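You operate a simulated robot arm through the tools that you are given. There is no shell and no other tool.

The job below is to be done with a simulated robot arm. You get a single attempt, and the scene is never put back.

TASK
Put the gauge that the green ticket names in the grey Sold tray, and lock the drawer.
Fine: dial up.

The check looks at the end state, three seconds after you hand in, the way a careful person would. Anything else that was tipped, shoved, dropped, spilled or broken makes it a failure.

THE ROBOT
A 6-joint arm with a three-finger gripper, fixed in place. Base frame: the origin is at the foot of the arm, x ahead of it, y to its left, z up. Lengths are in m, angles in rad, forces in N, time in s.
Its first joint turns from -2.897 to 2.897 rad. Payload 4.89 kg.
The TCP is the grasp point between the finger pads, 0.03 m short of the fingertips. In the tool frame z runs along the fingers and y along their closing line. Largest opening 0.164 m; the body of the gripper starts 0.125 m behind the TCP.
Orientation is told as [roll, pitch, yaw] about the base's x, y, z axes, in that order, counted from this pose: with the fingers straight down and closing along the base's y, the tool's x points along the base's -x, its y along +y and its z along -z.

THE INTERFACE
- The arm moves only by the tool servo_tool. Its argument "motion" is a list of rows, each a list of 6 numbers: the shift along the tool's x, y, z in m, then the turn, a rotation vector about the tool's x, y, z in rad. In form: [[x, y, z, rx, ry, rz], ...]. A call has 1 to 20 rows; each row is the pose to reach, as a shift and turn from the pose commanded when the call began, along the tool's axes at that moment. "fingers" is the opening, from 0 (shut) to 1 (fully open), set as the call begins (left out, the last holds). A row lasts 0.2 s, in which the tool goes at most 0.05 m and 0.15 rad; a call with a longer step from one row to the next is refused whole, and so is a gripper value outside its range. Where a pose cannot be reached the arm comes as near as it can. A force on the tool above 40 N (or 10 N above the force at the start of the call, whichever is more), or a blocked arm, ends the call early, and 0.2 s more pass. Each finger travels about 0.108 m/s and halts on what it meets, pressing with about 22 N; the grip force reading is that of the motor and also rises with nothing between the fingers. The clock runs only during rows and for 0.2 s after the last one: add rows that repeat a pose to give the fingers time. The reply holds the time, the measured pose of the TCP, the force on the tool along the base axes, the opening and the grip force, in the units named above and with some noise, with the torque about the TCP (base axes, N m) and any sound that the robot's microphone picked up, and new pictures: "show" is both (left out), scene, wrist or none.
- Cameras (640 x 400 px; columns grow to the right, rows downward): "scene" is fixed at [0.3837, -0.4998, 1.3308]; the picture's right is [0.49, -0.87, 0.00], its down [-0.47, -0.27, -0.84] and it looks along [0.73, 0.42, -0.54] (base axes); focal length 358 px, centre (320, 200). "wrist" rides on the gripper at [0.076, -0.002, -0.152] in the tool frame; the picture's right is [0.02, 1.00, 0.00], its down [-0.88, 0.02, -0.47] and it looks along [-0.47, 0.01, 0.88] (tool axes); focal length 247 px, centre (320, 200). There is no depth. A picture from a camera that has moved, and an enlarged one, comes with that camera's place and axes in the base frame and with its lens. The place of the scene camera against the robot may be out by one fixed shift of up to 0.025 m in any direction.
- raise_lower(by): slides the trunk up (or, below 0, down) by that many m; the arm rides with it, the base frame stays. It gives what a move gives, with no picture.
- enlarge(camera, box): a new picture of the part [left, top, right, bottom] of that camera's present view, enlarged. The clock stands still meanwhile.
- job_done(): hands the job in; it is judged then, once.

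Nothing tells you positions but the pictures and the camera data. Unless the task says otherwise, let go and move clear before handing in.

The tools are called as a command line: name --pt "numbers of a row" for each row, then --argument value for the rest, lists and objects as JSON in quotes. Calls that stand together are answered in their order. servo_tool: Moves the arm, as the interface text tells. Its arguments: {"type":"object","properties":{"motion":{"type":"array","items":{"type":"array","items":{"type":"number"}}},"fingers":{"type":"number"},"show":{"type":"string","enum":["both","scene","wrist","none"]}},"required":["motion"]} The other tools are called the same way: raise_lower (by) slides the trunk up or down; enlarge (camera, box) takes an enlarged picture of a part of a camera's view; job_done () hands the job in.

At the start:

```text
clock: 0.0
tool_pos: [0.571, -0.2712, 1.1435]
orientation: [0.001, -0.001, 0.002]
force: [0.1, -0.5, -0.2]
wrist_torque: [0.04, 0.01, -0.03]
width: 0.1641
gripper_force: 0.1
trunk travel left (down, up): [-0.225, 0.165]
```

scene: 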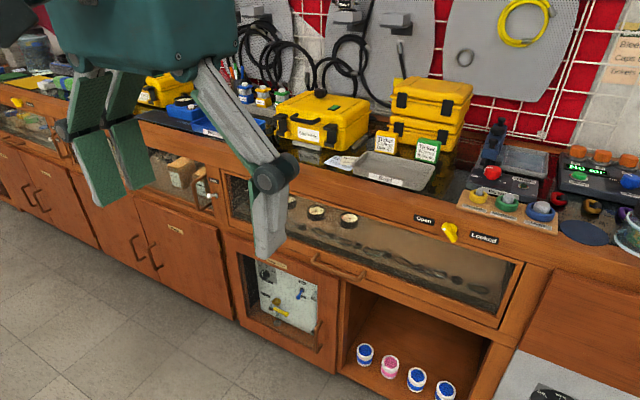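
wrist: 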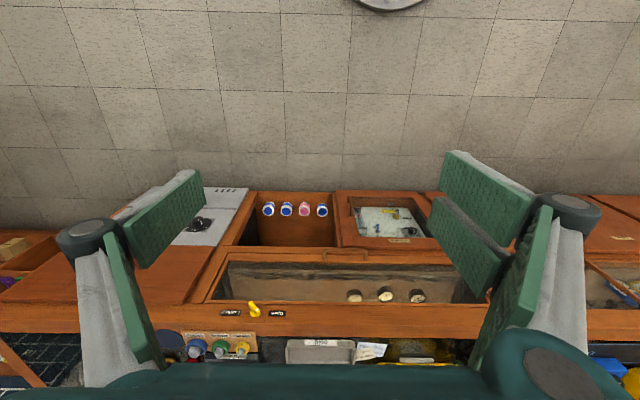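

I see a workbench with a glass-fronted drawer holding some gauges, a yellow lock knob between "Open" and "Locked" labels, a grey tray and two tickets behind it. I'll zoom in to read the tickets and labels before moving anything.

enlarge --camera "scene" --box '[340, 110, 480, 200]'

enlarge --camera "scene" --box '[220, 170, 380, 270]'

enlarge --camera "scene" --box '[380, 180, 540, 280]'

enlarge --camera "wrist" --box '[200, 240, 460, 380]'

```text
4.44 times, centred on (410, 155) of scene
camera zoom: at [0.3837, -0.4998, 1.3308], right [0.49, -0.87, 0.0], down [-0.47, -0.27, -0.84], along [0.73, 0.42, -0.54], focal length 1589 px, centre (-80, 400)
```

zoom: 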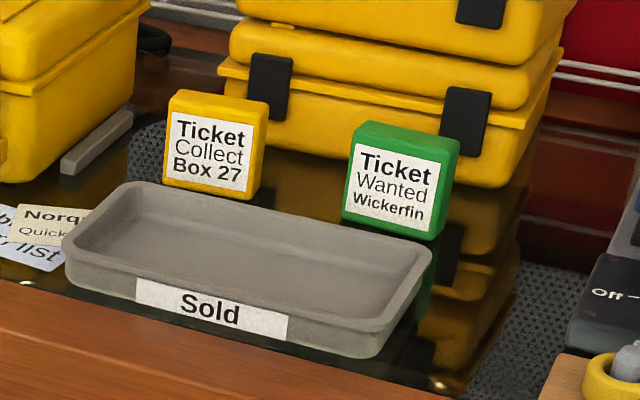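

```text
4.00 times, centred on (300, 220) of scene
camera zoom: at [0.3837, -0.4998, 1.3308], right [0.49, -0.87, 0.0], down [-0.47, -0.27, -0.84], along [0.73, 0.42, -0.54], focal length 1430 px, centre (400, 120)
```

zoom: 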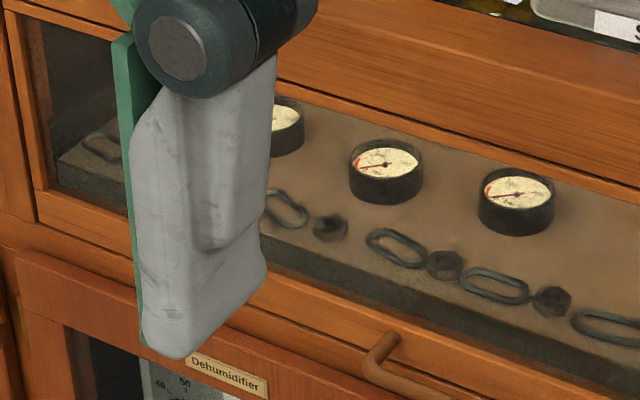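

```text
4.00 times, centred on (460, 230) of scene
camera zoom: at [0.3837, -0.4998, 1.3308], right [0.49, -0.87, 0.0], down [-0.47, -0.27, -0.84], along [0.73, 0.42, -0.54], focal length 1430 px, centre (-240, 80)
```

zoom: 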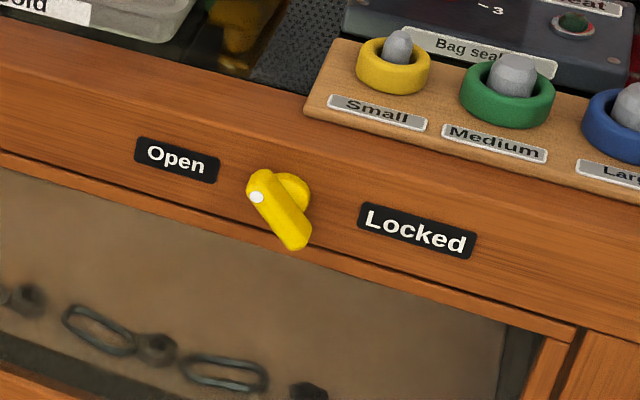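

```text
2.46 times, centred on (330, 310) of wrist
camera zoom: at [0.4932, -0.2723, 1.296], right [-0.02, 1.0, 0.0], down [0.88, 0.02, 0.47], along [0.47, 0.01, -0.88], focal length 608 px, centre (295, -71)
```

zoom: 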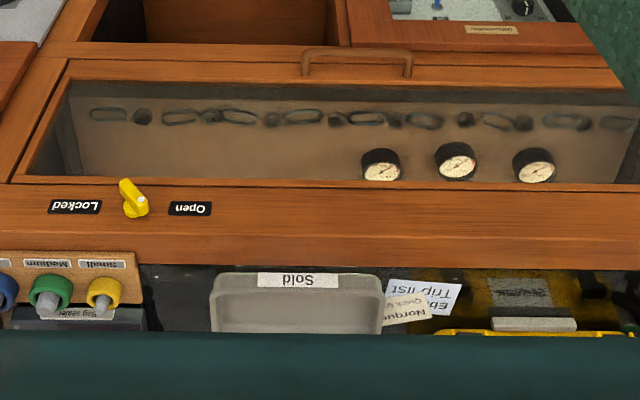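

The green ticket says "Wanted: Wickerfin", the drawer has three gauges behind its glass, and the lock knob's white dot points toward Open. I'll zoom further on the gauges' dials and the papers for names.

enlarge --camera "scene" --box '[280, 195, 370, 235]'

enlarge --camera "wrist" --box '[335, 275, 435, 320]'

enlarge --camera "scene" --box '[290, 130, 390, 190]'

enlarge --camera "scene" --box '[460, 120, 640, 250]'

enlarge --camera "scene" --box '[220, 240, 520, 400]'

enlarge --camera "scene" --box '[0, 60, 300, 240]'

```text
7.11 times, centred on (325, 215) of scene
camera zoom: at [0.3837, -0.4998, 1.3308], right [0.49, -0.87, 0.0], down [-0.47, -0.27, -0.84], along [0.73, 0.42, -0.54], focal length 2542 px, centre (284, 93)
```

zoom: 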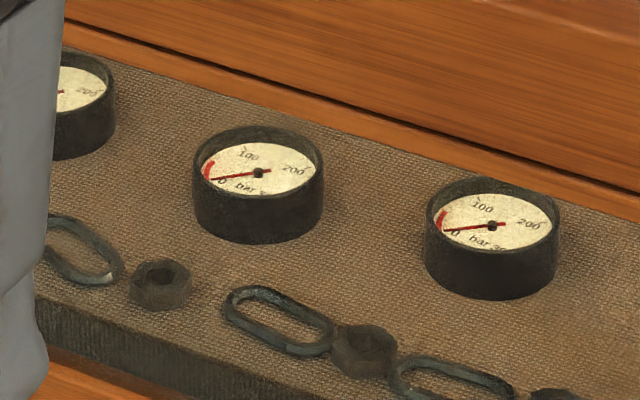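

```text
6.40 times, centred on (385, 298) of wrist
camera zoom: at [0.4932, -0.2723, 1.296], right [-0.02, 1.0, 0.0], down [0.88, 0.02, 0.47], along [0.47, 0.01, -0.88], focal length 1581 px, centre (-96, -424)
```

zoom: 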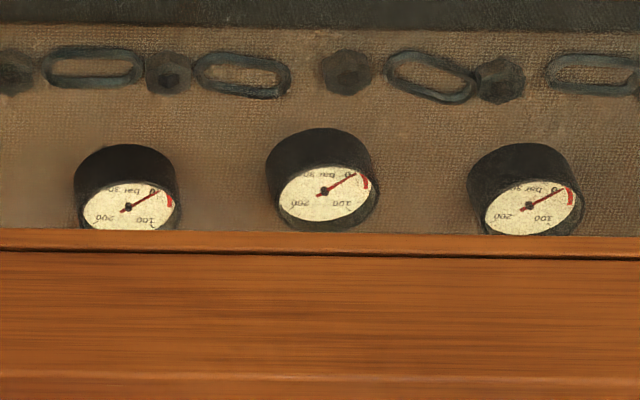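

```text
6.40 times, centred on (340, 160) of scene
camera zoom: at [0.3837, -0.4998, 1.3308], right [0.49, -0.87, 0.0], down [-0.47, -0.27, -0.84], along [0.73, 0.42, -0.54], focal length 2288 px, centre (192, 456)
```

zoom: 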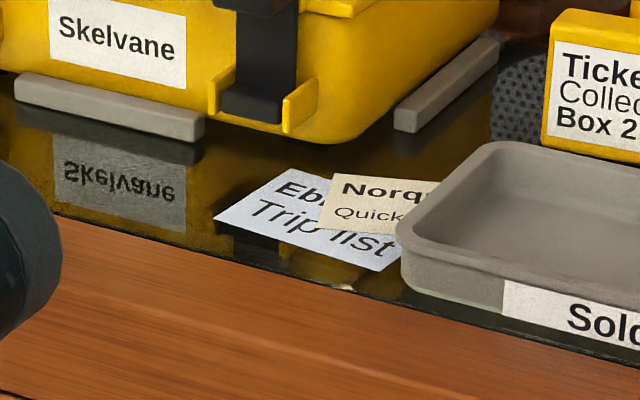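

```text
3.08 times, centred on (550, 185) of scene
camera zoom: at [0.3837, -0.4998, 1.3308], right [0.49, -0.87, 0.0], down [-0.47, -0.27, -0.84], along [0.73, 0.42, -0.54], focal length 1100 px, centre (-388, 246)
```

zoom: 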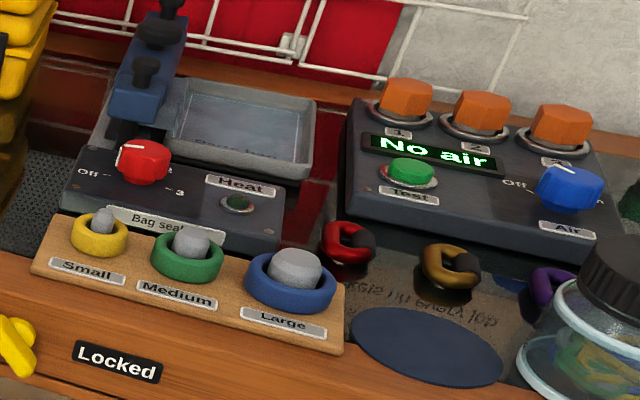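

```text
2.13 times, centred on (370, 320) of scene
camera zoom: at [0.3837, -0.4998, 1.3308], right [0.49, -0.87, 0.0], down [-0.47, -0.27, -0.84], along [0.73, 0.42, -0.54], focal length 763 px, centre (213, -56)
```

zoom: 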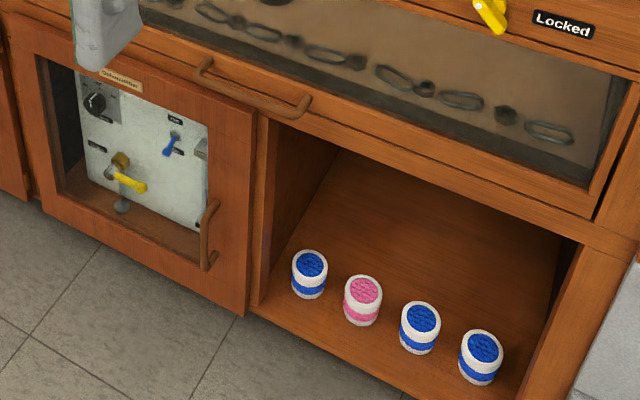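

```text
2.13 times, centred on (150, 150) of scene
camera zoom: at [0.3837, -0.4998, 1.3308], right [0.49, -0.87, 0.0], down [-0.47, -0.27, -0.84], along [0.73, 0.42, -0.54], focal length 763 px, centre (683, 307)
```

zoom: 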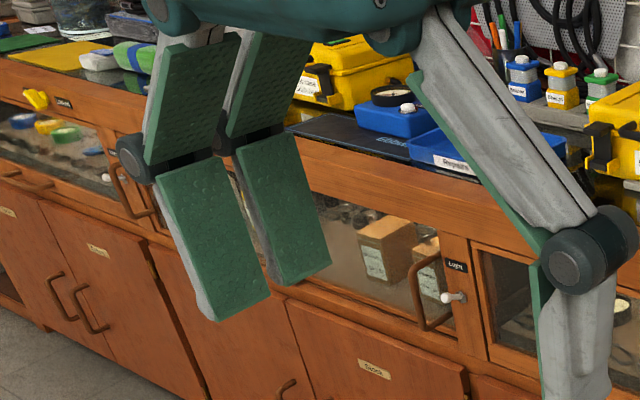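

The dials carry no name I can read from here, so the names may be on the gauges' sides, on their backs or on labels inside the drawer. I put the handle at about (1.06, -0.17, 0.62), the lock knob at (1.08, -0.44, 0.84) and the tray at about (1.15, -0.25, 0.89). Next I'll move the wrist camera forward and tilt it to get better views and positions.

servo_tool --pt "-0.03 0 -0.01 0 -0.12 0" --pt "-0.06 0 -0.02 0 -0.24 0" --pt "-0.09 0 -0.03 0 -0.36 0" --pt "-0.12 0 -0.04 0 -0.48 0"

```text
clock: 1.0
tool_pos: [0.6916, -0.269, 1.1807]
orientation: [0.001, -0.482, 0.0]
force: [0.3, 0.2, -0.1]
wrist_torque: [0.0, 0.0, 0.04]
width: 0.1637
gripper_force: 0.1
trunk travel left (down, up): [-0.225, 0.165]
camera wrist: at [0.5526, -0.2707, 1.2818], right [-0.02, 1.0, -0.01], down [0.56, 0.02, 0.83], along [0.83, 0.01, -0.56], focal length 247 px, centre (320, 200)
```

scene: 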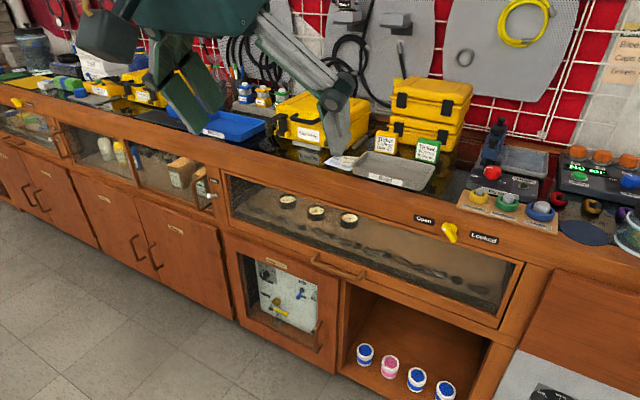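
wrist: 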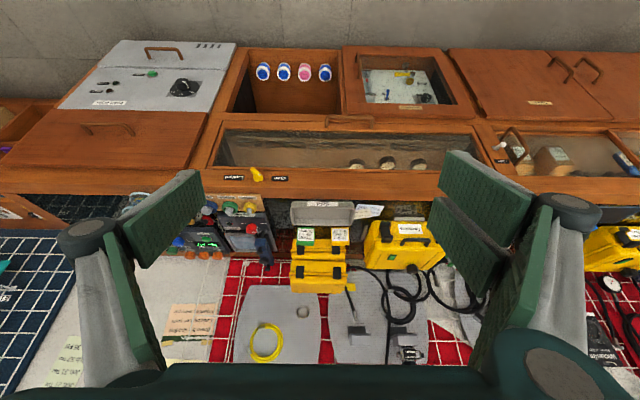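

Now all three gauges in the drawer are in view. I'll zoom in on them, on the wall notes and on the other counter items for anything that gives the gauge names.

enlarge --camera "scene" --box '[265, 190, 375, 240]'

enlarge --camera "wrist" --box '[330, 145, 450, 185]'

enlarge --camera "scene" --box '[580, 20, 640, 100]'

enlarge --camera "scene" --box '[0, 40, 160, 140]'

enlarge --camera "scene" --box '[200, 70, 360, 180]'

enlarge --camera "wrist" --box '[540, 180, 640, 380]'

enlarge --camera "wrist" --box '[200, 180, 480, 300]'

enlarge --camera "scene" --box '[0, 90, 220, 230]'

```text
5.82 times, centred on (320, 215) of scene
camera zoom: at [0.3837, -0.4998, 1.3308], right [0.49, -0.87, 0.0], down [-0.47, -0.27, -0.84], along [0.73, 0.42, -0.54], focal length 2080 px, centre (320, 113)
```

zoom: 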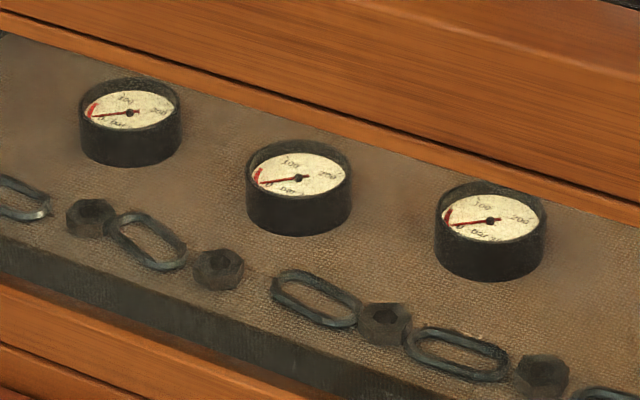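

```text
5.33 times, centred on (390, 165) of wrist
camera zoom: at [0.5526, -0.2707, 1.2818], right [-0.02, 1.0, -0.01], down [0.56, 0.02, 0.83], along [0.83, 0.01, -0.56], focal length 1317 px, centre (-53, 387)
```

zoom: 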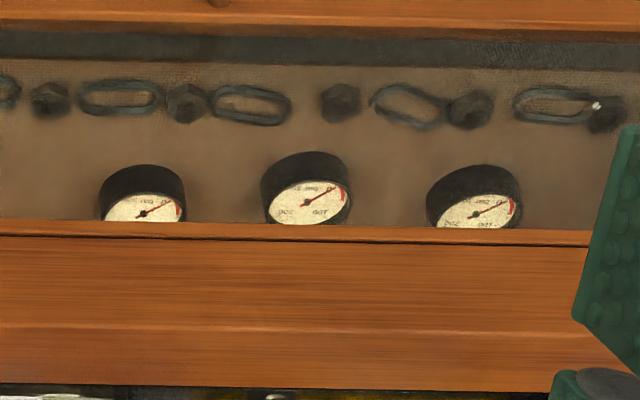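

```text
5.00 times, centred on (610, 60) of scene
camera zoom: at [0.3837, -0.4998, 1.3308], right [0.49, -0.87, 0.0], down [-0.47, -0.27, -0.84], along [0.73, 0.42, -0.54], focal length 1788 px, centre (-1130, 900)
```

zoom: 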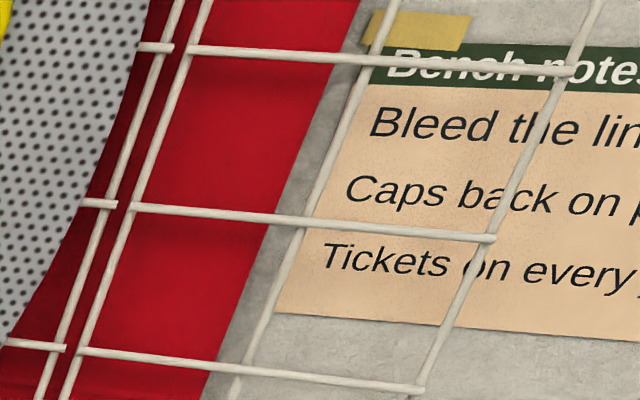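

```text
4.00 times, centred on (80, 90) of scene
camera zoom: at [0.3837, -0.4998, 1.3308], right [0.49, -0.87, 0.0], down [-0.47, -0.27, -0.84], along [0.73, 0.42, -0.54], focal length 1430 px, centre (1280, 640)
```

zoom: 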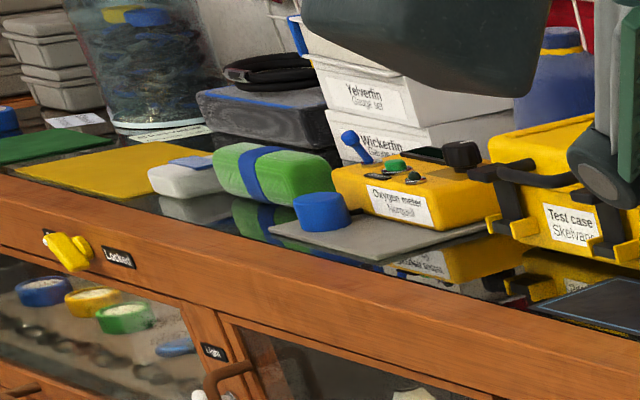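

```text
3.64 times, centred on (280, 125) of scene
camera zoom: at [0.3837, -0.4998, 1.3308], right [0.49, -0.87, 0.0], down [-0.47, -0.27, -0.84], along [0.73, 0.42, -0.54], focal length 1300 px, centre (466, 473)
```

zoom: 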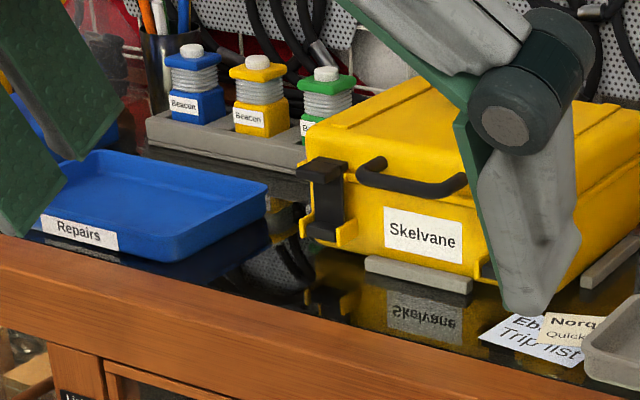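

```text
2.00 times, centred on (590, 280) of wrist
camera zoom: at [0.5526, -0.2707, 1.2818], right [-0.02, 1.0, -0.01], down [0.56, 0.02, 0.83], along [0.83, 0.01, -0.56], focal length 494 px, centre (-220, 40)
```

zoom: 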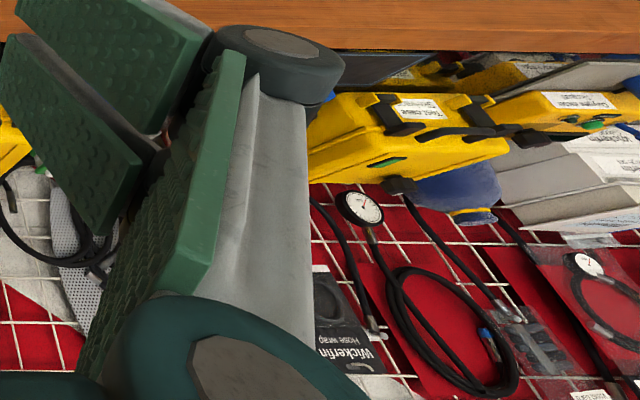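

```text
2.29 times, centred on (340, 240) of wrist
camera zoom: at [0.5526, -0.2707, 1.2818], right [-0.02, 1.0, -0.01], down [0.56, 0.02, 0.83], along [0.83, 0.01, -0.56], focal length 564 px, centre (274, 109)
```

zoom: 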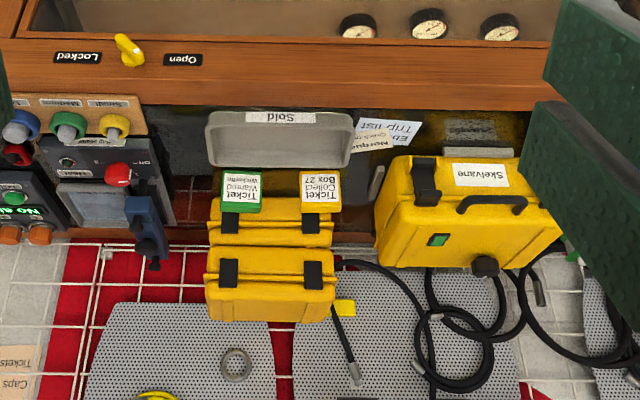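

```text
2.86 times, centred on (110, 160) of scene
camera zoom: at [0.3837, -0.4998, 1.3308], right [0.49, -0.87, 0.0], down [-0.47, -0.27, -0.84], along [0.73, 0.42, -0.54], focal length 1022 px, centre (920, 314)
```

zoom: 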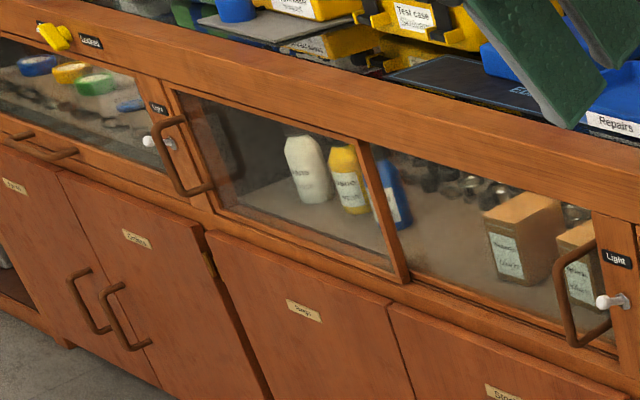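

The gauges' brand names aren't visible on their sides. I'll have to open the drawer and inspect them up close. I'll bring the tool down in front of the drawer, level and pointing forward, to measure the handle and check the arm's reach.

servo_tool --pt "0.003 0.01 0.041 0 -0.109 0" --pt "0.007 0.02 0.082 0 -0.218 0" --pt "0.01 0.03 0.123 0 -0.327 0" --pt "0.014 0.04 0.164 0 -0.436 0" --pt "0.017 0.05 0.205 0 -0.545 0" --pt "0.021 0.06 0.247 0 -0.654 0" --pt "0.024 0.07 0.288 0 -0.763 0" --pt "0.027 0.08 0.329 0 -0.872 0" --pt "0.031 0.09 0.37 0 -0.981 0" --pt "0.034 0.097 0.411 0 -1.09 0"

```text
clock: 3.2
tool_pos: [1.0254, -0.2447, 0.9407]
orientation: [0.131, -1.567, -0.134]
force: [-0.1, -0.4, -1.2]
wrist_torque: [0.0, -0.11, 0.06]
width: 0.1637
gripper_force: 0.1
out of reach, approached as far as the arm can: row 5, 6, 7, 8, 9, 10
trunk travel left (down, up): [-0.225, 0.165]
camera wrist: at [0.8717, -0.2455, 0.8663], right [0.0, 1.0, -0.02], down [-0.47, 0.02, 0.88], along [0.88, 0.01, 0.47], focal length 247 px, centre (320, 200)
```

scene: 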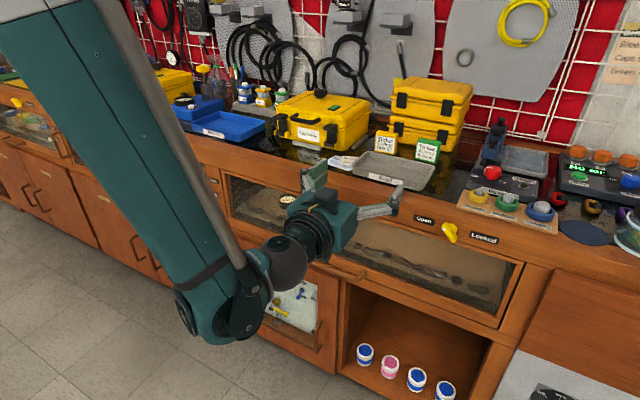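
wrist: 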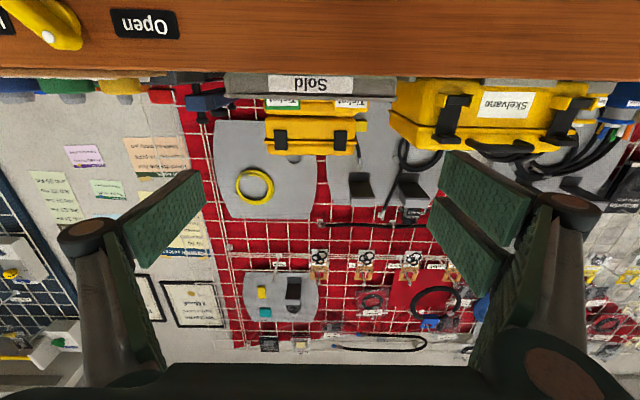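

The arm can't hold a level tool that low and close in, so it stopped at (1.03, -0.24, 0.94). I'll turn back to a steeper pitch of about -0.8 and see where it settles.

servo_tool --pt "0 0 0 0 0.13 0" --pt "0 0 0 0 0.26 0" --pt "0 0 0 0 0.39 0" --pt "0 0 0 0 0.52 0" --pt "0 0 0 0 0.65 0" --pt "0 0 0 0 0.77 0"

```text
clock: 4.6
tool_pos: [1.0334, -0.2481, 0.9437]
orientation: [-0.001, -0.798, 0.0]
force: [0.2, 0.3, -0.9]
wrist_torque: [0.01, -0.03, 0.01]
width: 0.164
gripper_force: 0.1
trunk travel left (down, up): [-0.225, 0.165]
camera wrist: at [0.8706, -0.2492, 0.9953], right [-0.01, 1.0, -0.02], down [0.28, 0.02, 0.96], along [0.96, 0.01, -0.28], focal length 247 px, centre (320, 200)
```

scene: 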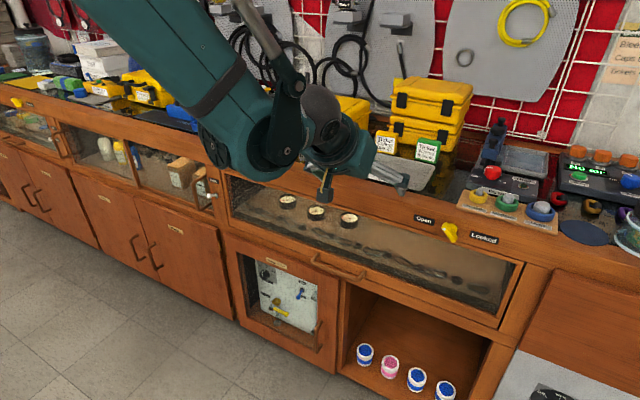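
wrist: 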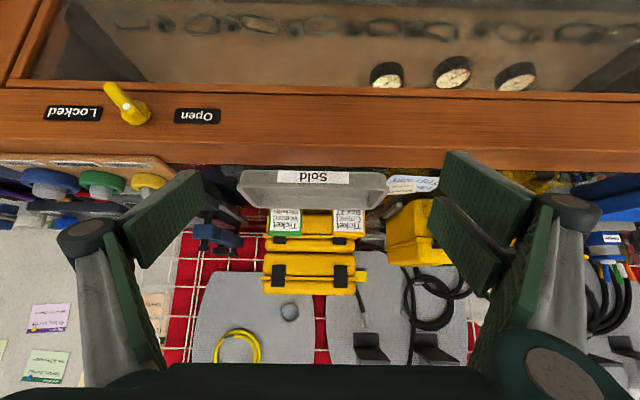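

The tool now reaches (1.03, -0.25, 0.94) at this pitch. Triangulating between wrist views puts the tray front near x = 1.16, z = 0.88 and the knob near (1.075, -0.436, 0.846). I'll zoom in on the gauges, knob and tray from here.

enlarge --camera "wrist" --box '[350, 30, 560, 160]'

enlarge --camera "wrist" --box '[30, 60, 230, 190]'

enlarge --camera "wrist" --box '[220, 140, 460, 290]'

enlarge --camera "scene" --box '[280, 240, 400, 300]'

```text
3.05 times, centred on (455, 95) of wrist
camera zoom: at [0.8706, -0.2492, 0.9953], right [-0.01, 1.0, -0.02], down [0.28, 0.02, 0.96], along [0.96, 0.01, -0.28], focal length 753 px, centre (-91, 520)
```

zoom: 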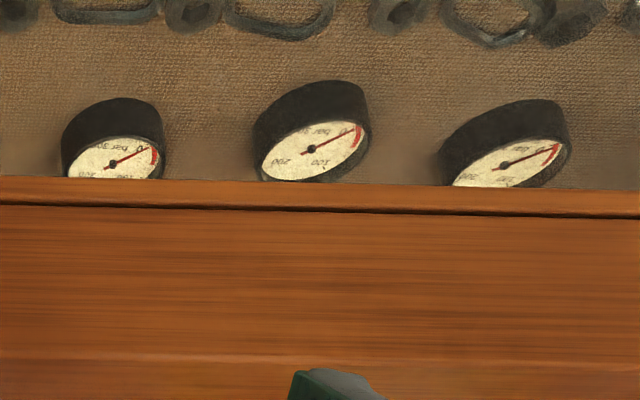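

```text
3.08 times, centred on (130, 125) of wrist
camera zoom: at [0.8706, -0.2492, 0.9953], right [-0.01, 1.0, -0.02], down [0.28, 0.02, 0.96], along [0.96, 0.01, -0.28], focal length 760 px, centre (905, 431)
```

zoom: 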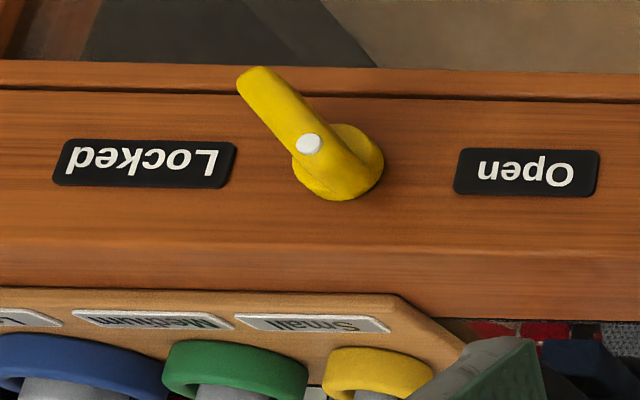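

```text
2.67 times, centred on (340, 215) of wrist
camera zoom: at [0.8706, -0.2492, 0.9953], right [-0.01, 1.0, -0.02], down [0.28, 0.02, 0.96], along [0.96, 0.01, -0.28], focal length 659 px, centre (267, 160)
```

zoom: 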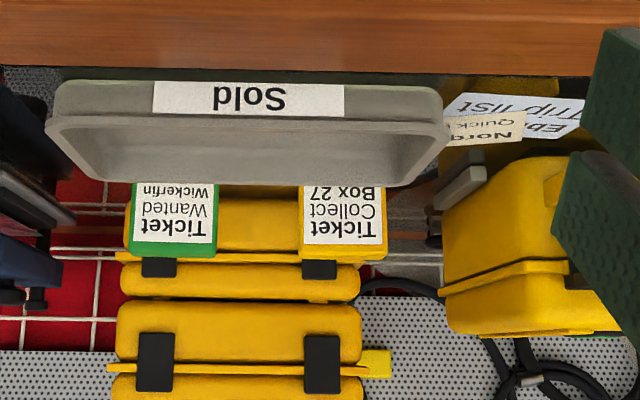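

```text
5.33 times, centred on (340, 270) of scene
camera zoom: at [0.3837, -0.4998, 1.3308], right [0.49, -0.87, 0.0], down [-0.47, -0.27, -0.84], along [0.73, 0.42, -0.54], focal length 1907 px, centre (213, -173)
```

zoom: 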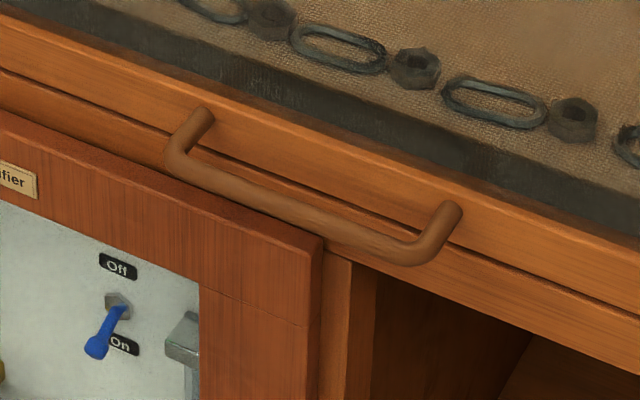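

The lever's white-dot end points up toward Open, about 45° off horizontal, so locking means turning it about 90° toward Locked. I put the gauges at about (1.24, 0.11), (1.23, -0.015) and (1.25, -0.13), with dials at z of about 0.66. I'll back off and lower the trunk so I can look at the handle from close up.

servo_tool --pt "0.031 0.017 -0.032 0 0 0" --pt "0.063 0.035 -0.065 0 0 0" --pt "0.094 0.052 -0.097 0 0 0" --pt "0.125 0.07 -0.129 0 0 0" --show "none"

raise_lower --by -0.2

```text
clock: 5.6
tool_pos: [0.8571, -0.1838, 0.9444]
orientation: [0.0, -0.799, -0.002]
force: [0.2, -0.5, -1.0]
wrist_torque: [0.01, 0.0, 0.03]
width: 0.1639
gripper_force: 0.2
trunk travel left (down, up): [-0.225, 0.165]
```

```text
clock: 7.8
tool_pos: [0.8571, -0.1825, 0.7433]
orientation: [-0.001, -0.798, 0.0]
force: [0.2, -0.7, -0.4]
wrist_torque: [-0.04, -0.01, 0.0]
width: 0.1641
gripper_force: 0.1
trunk travel left (down, up): [-0.025, 0.365]
```

servo_tool --pt "0 0 0 0 0 0"

enlarge --camera "wrist" --box '[200, 0, 440, 150]'

```text
clock: 8.2
tool_pos: [0.8563, -0.1823, 0.7438]
orientation: [0.001, -0.8, -0.001]
force: [-0.8, -0.4, 0.7]
wrist_torque: [-0.03, -0.02, -0.01]
width: 0.1642
gripper_force: 0.0
trunk travel left (down, up): [-0.025, 0.365]
camera wrist: at [0.6941, -0.1843, 0.7963], right [-0.01, 1.0, -0.02], down [0.27, 0.02, 0.96], along [0.96, 0.01, -0.27], focal length 247 px, centre (320, 200)
```

scene: 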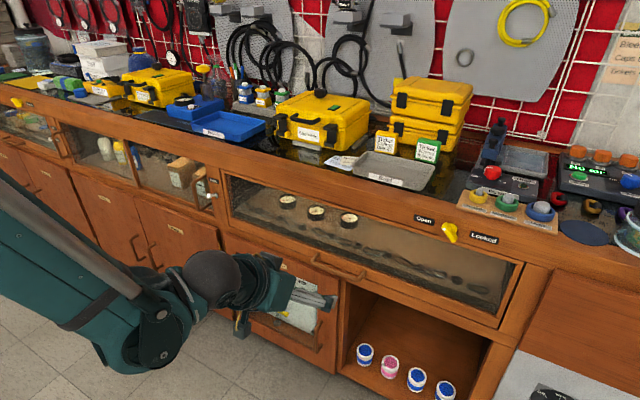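
wrist: 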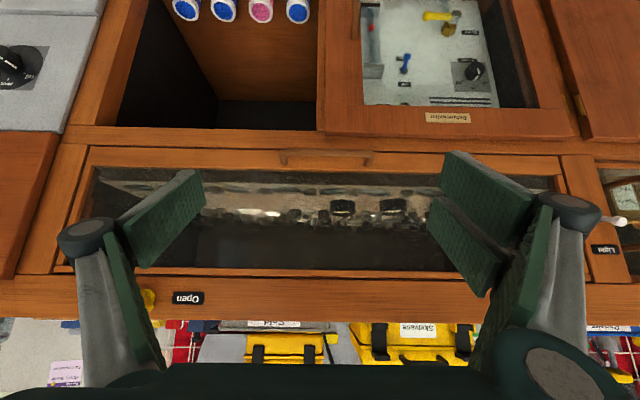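

```text
2.67 times, centred on (320, 75) of wrist
camera zoom: at [0.6941, -0.1843, 0.7963], right [-0.01, 1.0, -0.02], down [0.27, 0.02, 0.96], along [0.96, 0.01, -0.27], focal length 659 px, centre (320, 533)
```

zoom: 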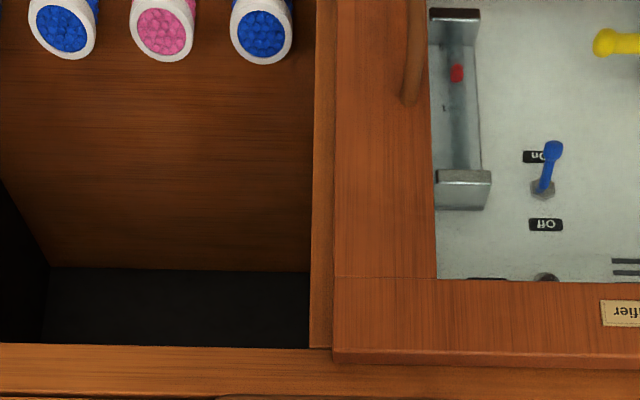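

I'll zoom on the handle itself from here.

enlarge --camera "wrist" --box '[250, 120, 410, 220]'

enlarge --camera "wrist" --box '[40, 120, 360, 320]'

```text
4.00 times, centred on (330, 170) of wrist
camera zoom: at [0.6941, -0.1843, 0.7963], right [-0.01, 1.0, -0.02], down [0.27, 0.02, 0.96], along [0.96, 0.01, -0.27], focal length 988 px, centre (280, 320)
```

zoom: 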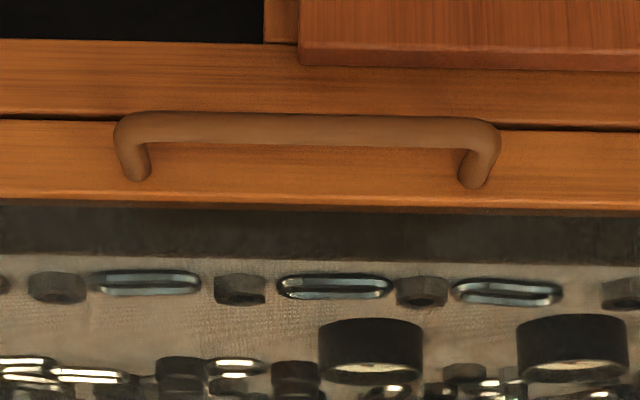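

```text
2.00 times, centred on (200, 220) of wrist
camera zoom: at [0.6941, -0.1843, 0.7963], right [-0.01, 1.0, -0.02], down [0.27, 0.02, 0.96], along [0.96, 0.01, -0.27], focal length 494 px, centre (560, 160)
```

zoom: 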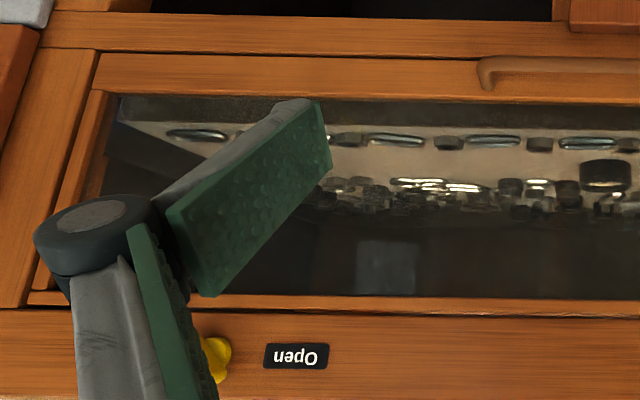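

The handle bar measures about (1.048, -0.172, 0.615), 0.15 m long and standing about 0.043 m off the face. I'll roll the gripper 90° so it closes across the bar, narrow the opening and go to a pre-grasp point about 10 cm short of it.

servo_tool --pt "-0.004 0.001 0.01 0 0 -0.143" --pt "-0.007 0.002 0.02 0 0 -0.286" --pt "-0.011 0.003 0.031 0 0 -0.428" --pt "-0.015 0.004 0.041 0 0 -0.571" --pt "-0.019 0.005 0.051 0 0 -0.714" --pt "-0.022 0.005 0.061 0 0 -0.857" --pt "-0.026 0.006 0.072 0 0 -1.0" --pt "-0.03 0.007 0.082 0 0 -1.142" --pt "-0.033 0.008 0.092 0 0 -1.285" --pt "-0.037 0.009 0.102 0 0 -1.428" --pt "-0.041 0.01 0.112 0 0 -1.571" --fingers 0.366

```text
clock: 10.6
tool_pos: [0.9655, -0.1732, 0.6951]
orientation: [-0.799, 0.0, 1.574]
force: [0.2, -0.2, -0.1]
wrist_torque: [0.01, 0.01, -0.04]
width: 0.0601
gripper_force: 0.0
trunk travel left (down, up): [-0.025, 0.365]
camera wrist: at [0.8577, -0.2496, 0.8039], right [-0.7, -0.02, -0.72], down [-0.35, 0.88, 0.31], along [0.62, 0.47, -0.62], focal length 247 px, centre (320, 200)
```

scene: 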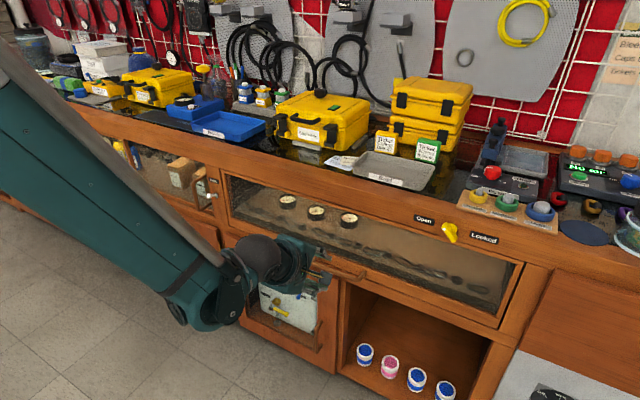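
wrist: 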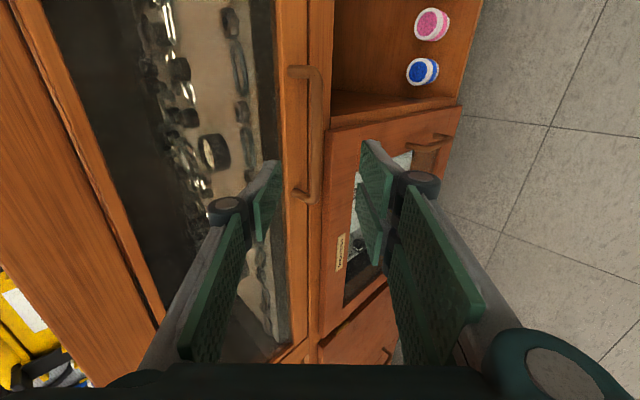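

The bar is between the fingers in the picture. I'll zoom to check the alignment before moving in.

enlarge --camera "wrist" --box '[240, 50, 400, 250]'

```text
2.00 times, centred on (320, 150) of wrist
camera zoom: at [0.8577, -0.2496, 0.8039], right [-0.7, -0.02, -0.72], down [-0.35, 0.88, 0.31], along [0.62, 0.47, -0.62], focal length 494 px, centre (320, 300)
```

zoom: 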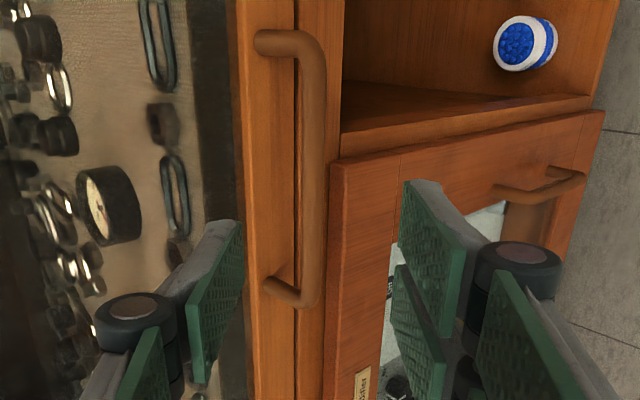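

The bar sits about 4 mm off the gripper axis, so I'll correct for that, narrow the opening to about 44 mm and go in so the bar is just inside the fingertips.

servo_tool --pt "0 -0.004 0.0 0 0 0" --pt "0 -0.004 0.03 0 0 0" --pt "0 -0.004 0.06 0 0 0" --pt "0 -0.004 0.08 0 0 0" --pt "0 -0.004 0.095 0 0 0" --fingers 0.268

enlarge --camera "wrist" --box '[240, 100, 400, 250]'

```text
clock: 11.8
tool_pos: [1.0358, -0.1731, 0.633]
orientation: [-0.8, 0.0, 1.571]
force: [-0.8, -0.2, 0.1]
wrist_torque: [0.03, 0.01, 0.02]
width: 0.044
gripper_force: 0.1
trunk travel left (down, up): [-0.025, 0.365]
camera wrist: at [0.928, -0.2495, 0.7424], right [-0.7, -0.02, -0.72], down [-0.35, 0.88, 0.32], along [0.62, 0.47, -0.62], focal length 247 px, centre (320, 200)
```

scene: 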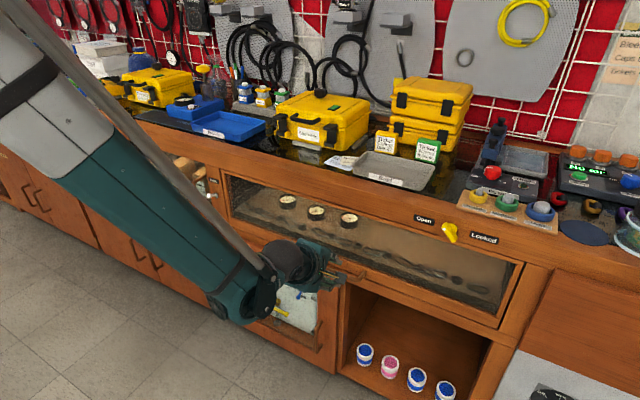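
wrist: 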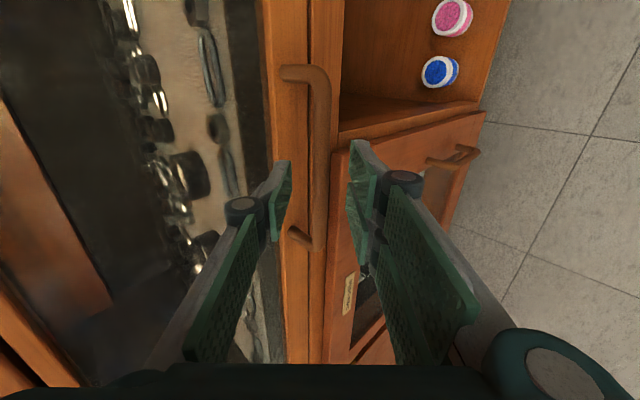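

```text
2.67 times, centred on (320, 175) of wrist
camera zoom: at [0.928, -0.2495, 0.7424], right [-0.7, -0.02, -0.72], down [-0.35, 0.88, 0.32], along [0.62, 0.47, -0.62], focal length 659 px, centre (320, 267)
```

zoom: 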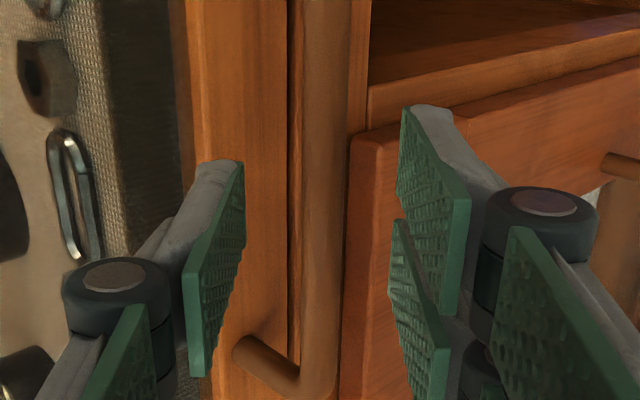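

The bar is centered between the fingers, about 2 cm past the TCP. I'll nudge 6 mm deeper and close on it.

servo_tool --pt "0 0 0.006 0 0 0" --pt "0 0 0.006 0 0 0" --pt "0 0 0.006 0 0 0" --pt "0 0 0.006 0 0 0" --fingers 0

```text
clock: 12.4
tool_pos: [1.0386, -0.1738, 0.6319]
orientation: [-0.8, -0.001, 1.571]
force: [-9.4, -1.6, 16.0]
wrist_torque: [0.16, -0.07, 0.12]
width: 0.0107
gripper_force: 44.7
trunk travel left (down, up): [-0.025, 0.365]
stopped in row 3: the force on the tool passed its limit at 42 N (the readings are from after the stop); the commanded pose is now the measured one
camera wrist: at [0.9306, -0.2493, 0.7389], right [-0.7, -0.02, -0.72], down [-0.35, 0.88, 0.32], along [0.62, 0.47, -0.62], focal length 247 px, centre (320, 200)
```

scene: 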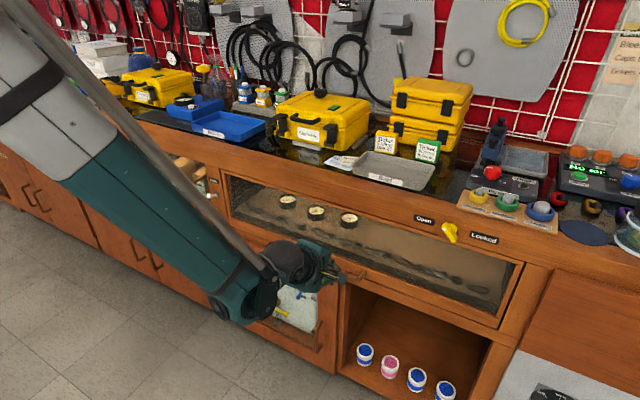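
wrist: 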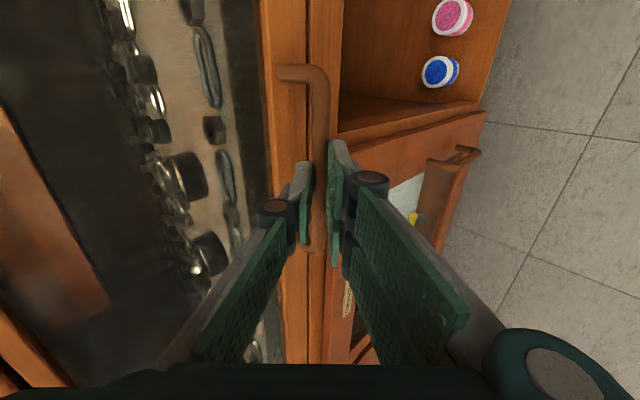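

I have the bar: width 10.7 mm with a firm grip. The axial force came from friction as I moved and closed at the same time. Now I'll pull the drawer straight back slowly.

servo_tool --pt "0 0.0035 -0.0036 0 0 0" --pt "0 0.0105 -0.0108 0 0 0" --pt "0 0.0209 -0.0215 0 0 0" --pt "0 0.0314 -0.0323 0 0 0" --pt "0 0.0418 -0.043 0 0 0" --pt "0 0.0523 -0.0538 0 0 0"

```text
clock: 14.0
tool_pos: [0.9652, -0.1725, 0.6312]
orientation: [-0.803, 0.0, 1.568]
force: [1.2, -2.7, 24.7]
wrist_torque: [0.08, -0.53, 0.21]
width: 0.0102
gripper_force: 45.0
trunk travel left (down, up): [-0.025, 0.365]
stopped in row 6: the force on the tool passed its limit at 41 N (the readings are from after the stop); the commanded pose is now the measured one
camera wrist: at [0.8571, -0.2491, 0.7386], right [-0.7, -0.02, -0.72], down [-0.35, 0.88, 0.32], along [0.63, 0.47, -0.62], focal length 247 px, centre (320, 200)
```

scene: 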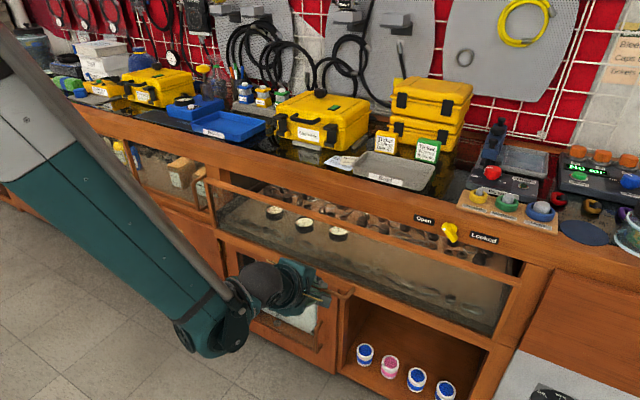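
wrist: 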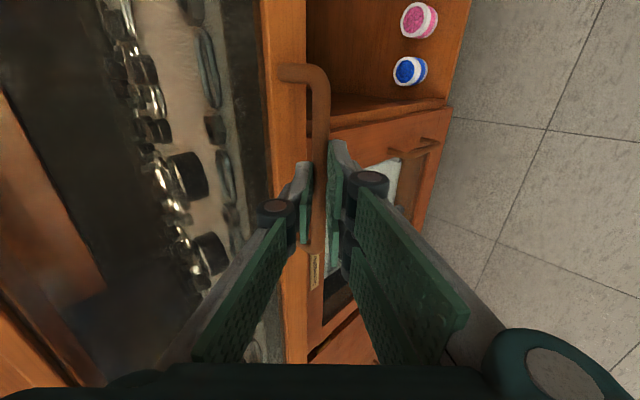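

The drawer is sliding open, about 7 cm so far. The 25 N upward force means I'm pressing down on the bar, so I'll lift the command by 4 mm and keep pulling.

servo_tool --pt "0 -0.0029 -0.0028 0 0 0" --pt "0 0.004 -0.01 0 0 0" --pt "0 0.018 -0.0243 0 0 0" --pt "0 0.0319 -0.0387 0 0 0" --pt "0 0.0459 -0.053 0 0 0" --pt "0 0.0598 -0.0673 0 0 0"

```text
clock: 15.4
tool_pos: [0.8798, -0.1736, 0.6394]
orientation: [-0.796, 0.001, 1.571]
force: [1.1, 0.5, -1.2]
wrist_torque: [0.02, -0.01, 0.0]
width: 0.0
gripper_force: 45.2
out of reach, approached as far as the arm can: row 6
trunk travel left (down, up): [-0.025, 0.365]
camera wrist: at [0.7726, -0.2502, 0.7475], right [-0.7, -0.02, -0.71], down [-0.35, 0.88, 0.32], along [0.62, 0.47, -0.62], focal length 247 px, centre (320, 200)
```

scene: 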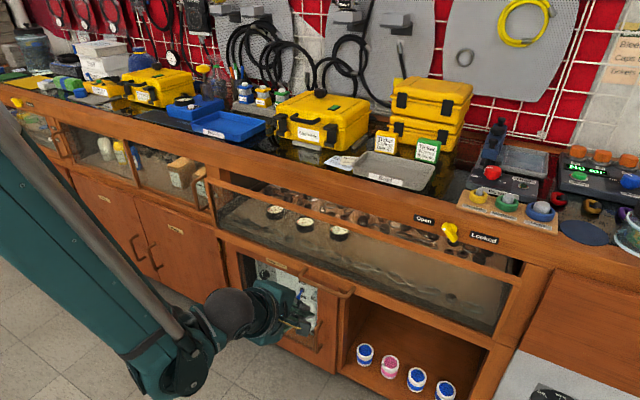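
wrist: 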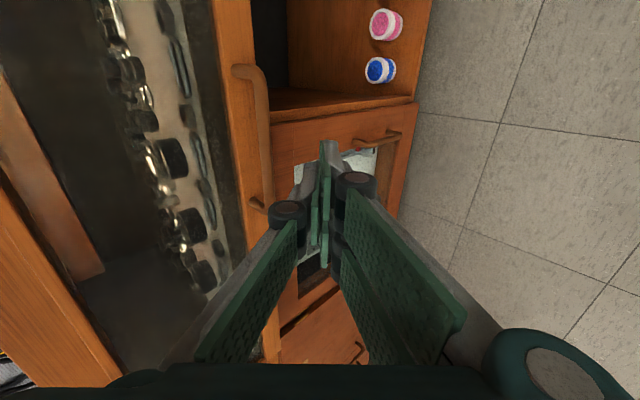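

The handle slipped out because the bar was too near the fingertips on a slanted grip. The drawer is open only about 5-7 cm. I'll hook it instead: tool pointing down, gripper wide open, with one finger behind the bar. I'll back off first and measure where the bar is now.

enlarge --camera "wrist" --box '[160, 30, 360, 230]'

enlarge --camera "scene" --box '[200, 160, 540, 340]'

```text
2.00 times, centred on (260, 130) of wrist
camera zoom: at [0.7726, -0.2502, 0.7475], right [-0.7, -0.02, -0.71], down [-0.35, 0.88, 0.32], along [0.62, 0.47, -0.62], focal length 494 px, centre (440, 340)
```

zoom: 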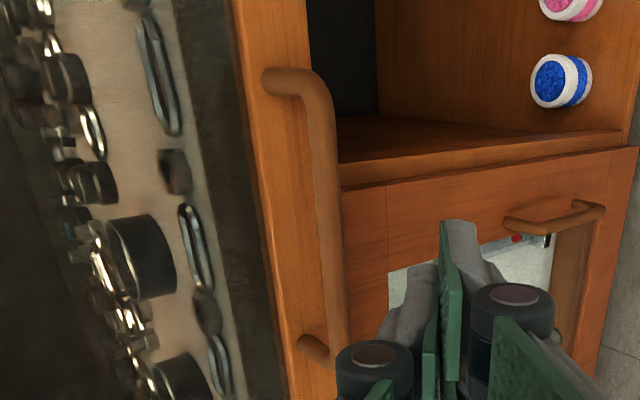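

```text
1.88 times, centred on (370, 250) of scene
camera zoom: at [0.3837, -0.4998, 1.3308], right [0.49, -0.87, 0.0], down [-0.47, -0.27, -0.84], along [0.73, 0.42, -0.54], focal length 673 px, centre (226, 106)
```

zoom: 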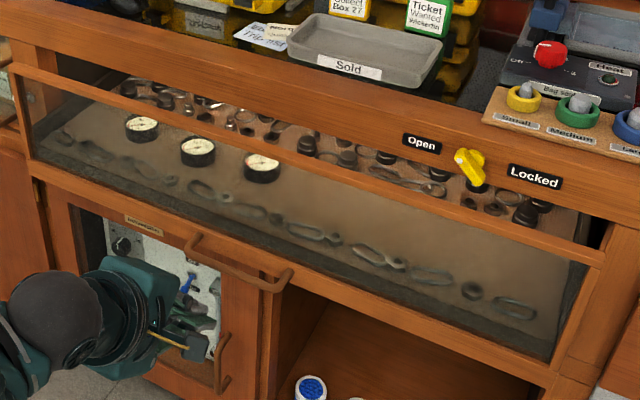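

The bar is now at about x = 0.985, z = 0.615, so the drawer is about 6 cm open. I'll regrasp with a steeper pitch of about -0.45 and the bar deeper in the fingers, going first to a pre-grasp above it.

servo_tool --pt "0 -0.0264 0.0017 -0.117 0 0" --pt "0 -0.0527 0.0035 -0.234 0 0" --pt "0 -0.0791 0.0052 -0.35 0 0" --pt "0 -0.0791 0.0052 -0.35 0 0" --fingers 0.244

enlarge --camera "wrist" --box '[220, 60, 420, 260]'

```text
clock: 16.4
tool_pos: [0.9386, -0.1731, 0.6912]
orientation: [-0.449, 0.0, 1.57]
force: [-0.5, -0.2, 1.0]
wrist_torque: [0.01, -0.03, 0.0]
width: 0.0399
gripper_force: 0.1
trunk travel left (down, up): [-0.025, 0.365]
camera wrist: at [0.8747, -0.2495, 0.8299], right [-0.9, -0.02, -0.43], down [-0.22, 0.88, 0.42], along [0.37, 0.47, -0.8], focal length 247 px, centre (320, 200)
```

scene: 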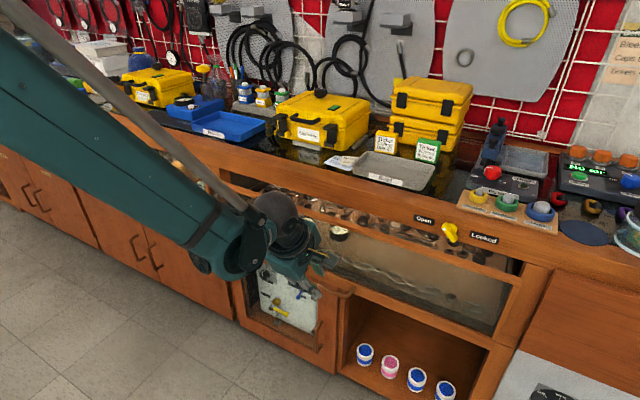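
wrist: 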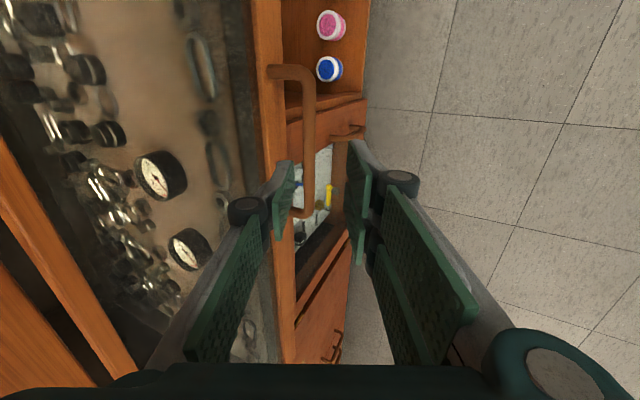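

```text
2.00 times, centred on (320, 160) of wrist
camera zoom: at [0.8747, -0.2495, 0.8299], right [-0.9, -0.02, -0.43], down [-0.22, 0.88, 0.42], along [0.37, 0.47, -0.8], focal length 494 px, centre (320, 280)
```

zoom: 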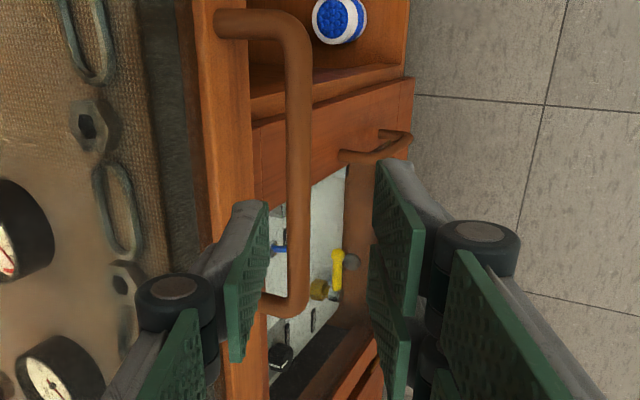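

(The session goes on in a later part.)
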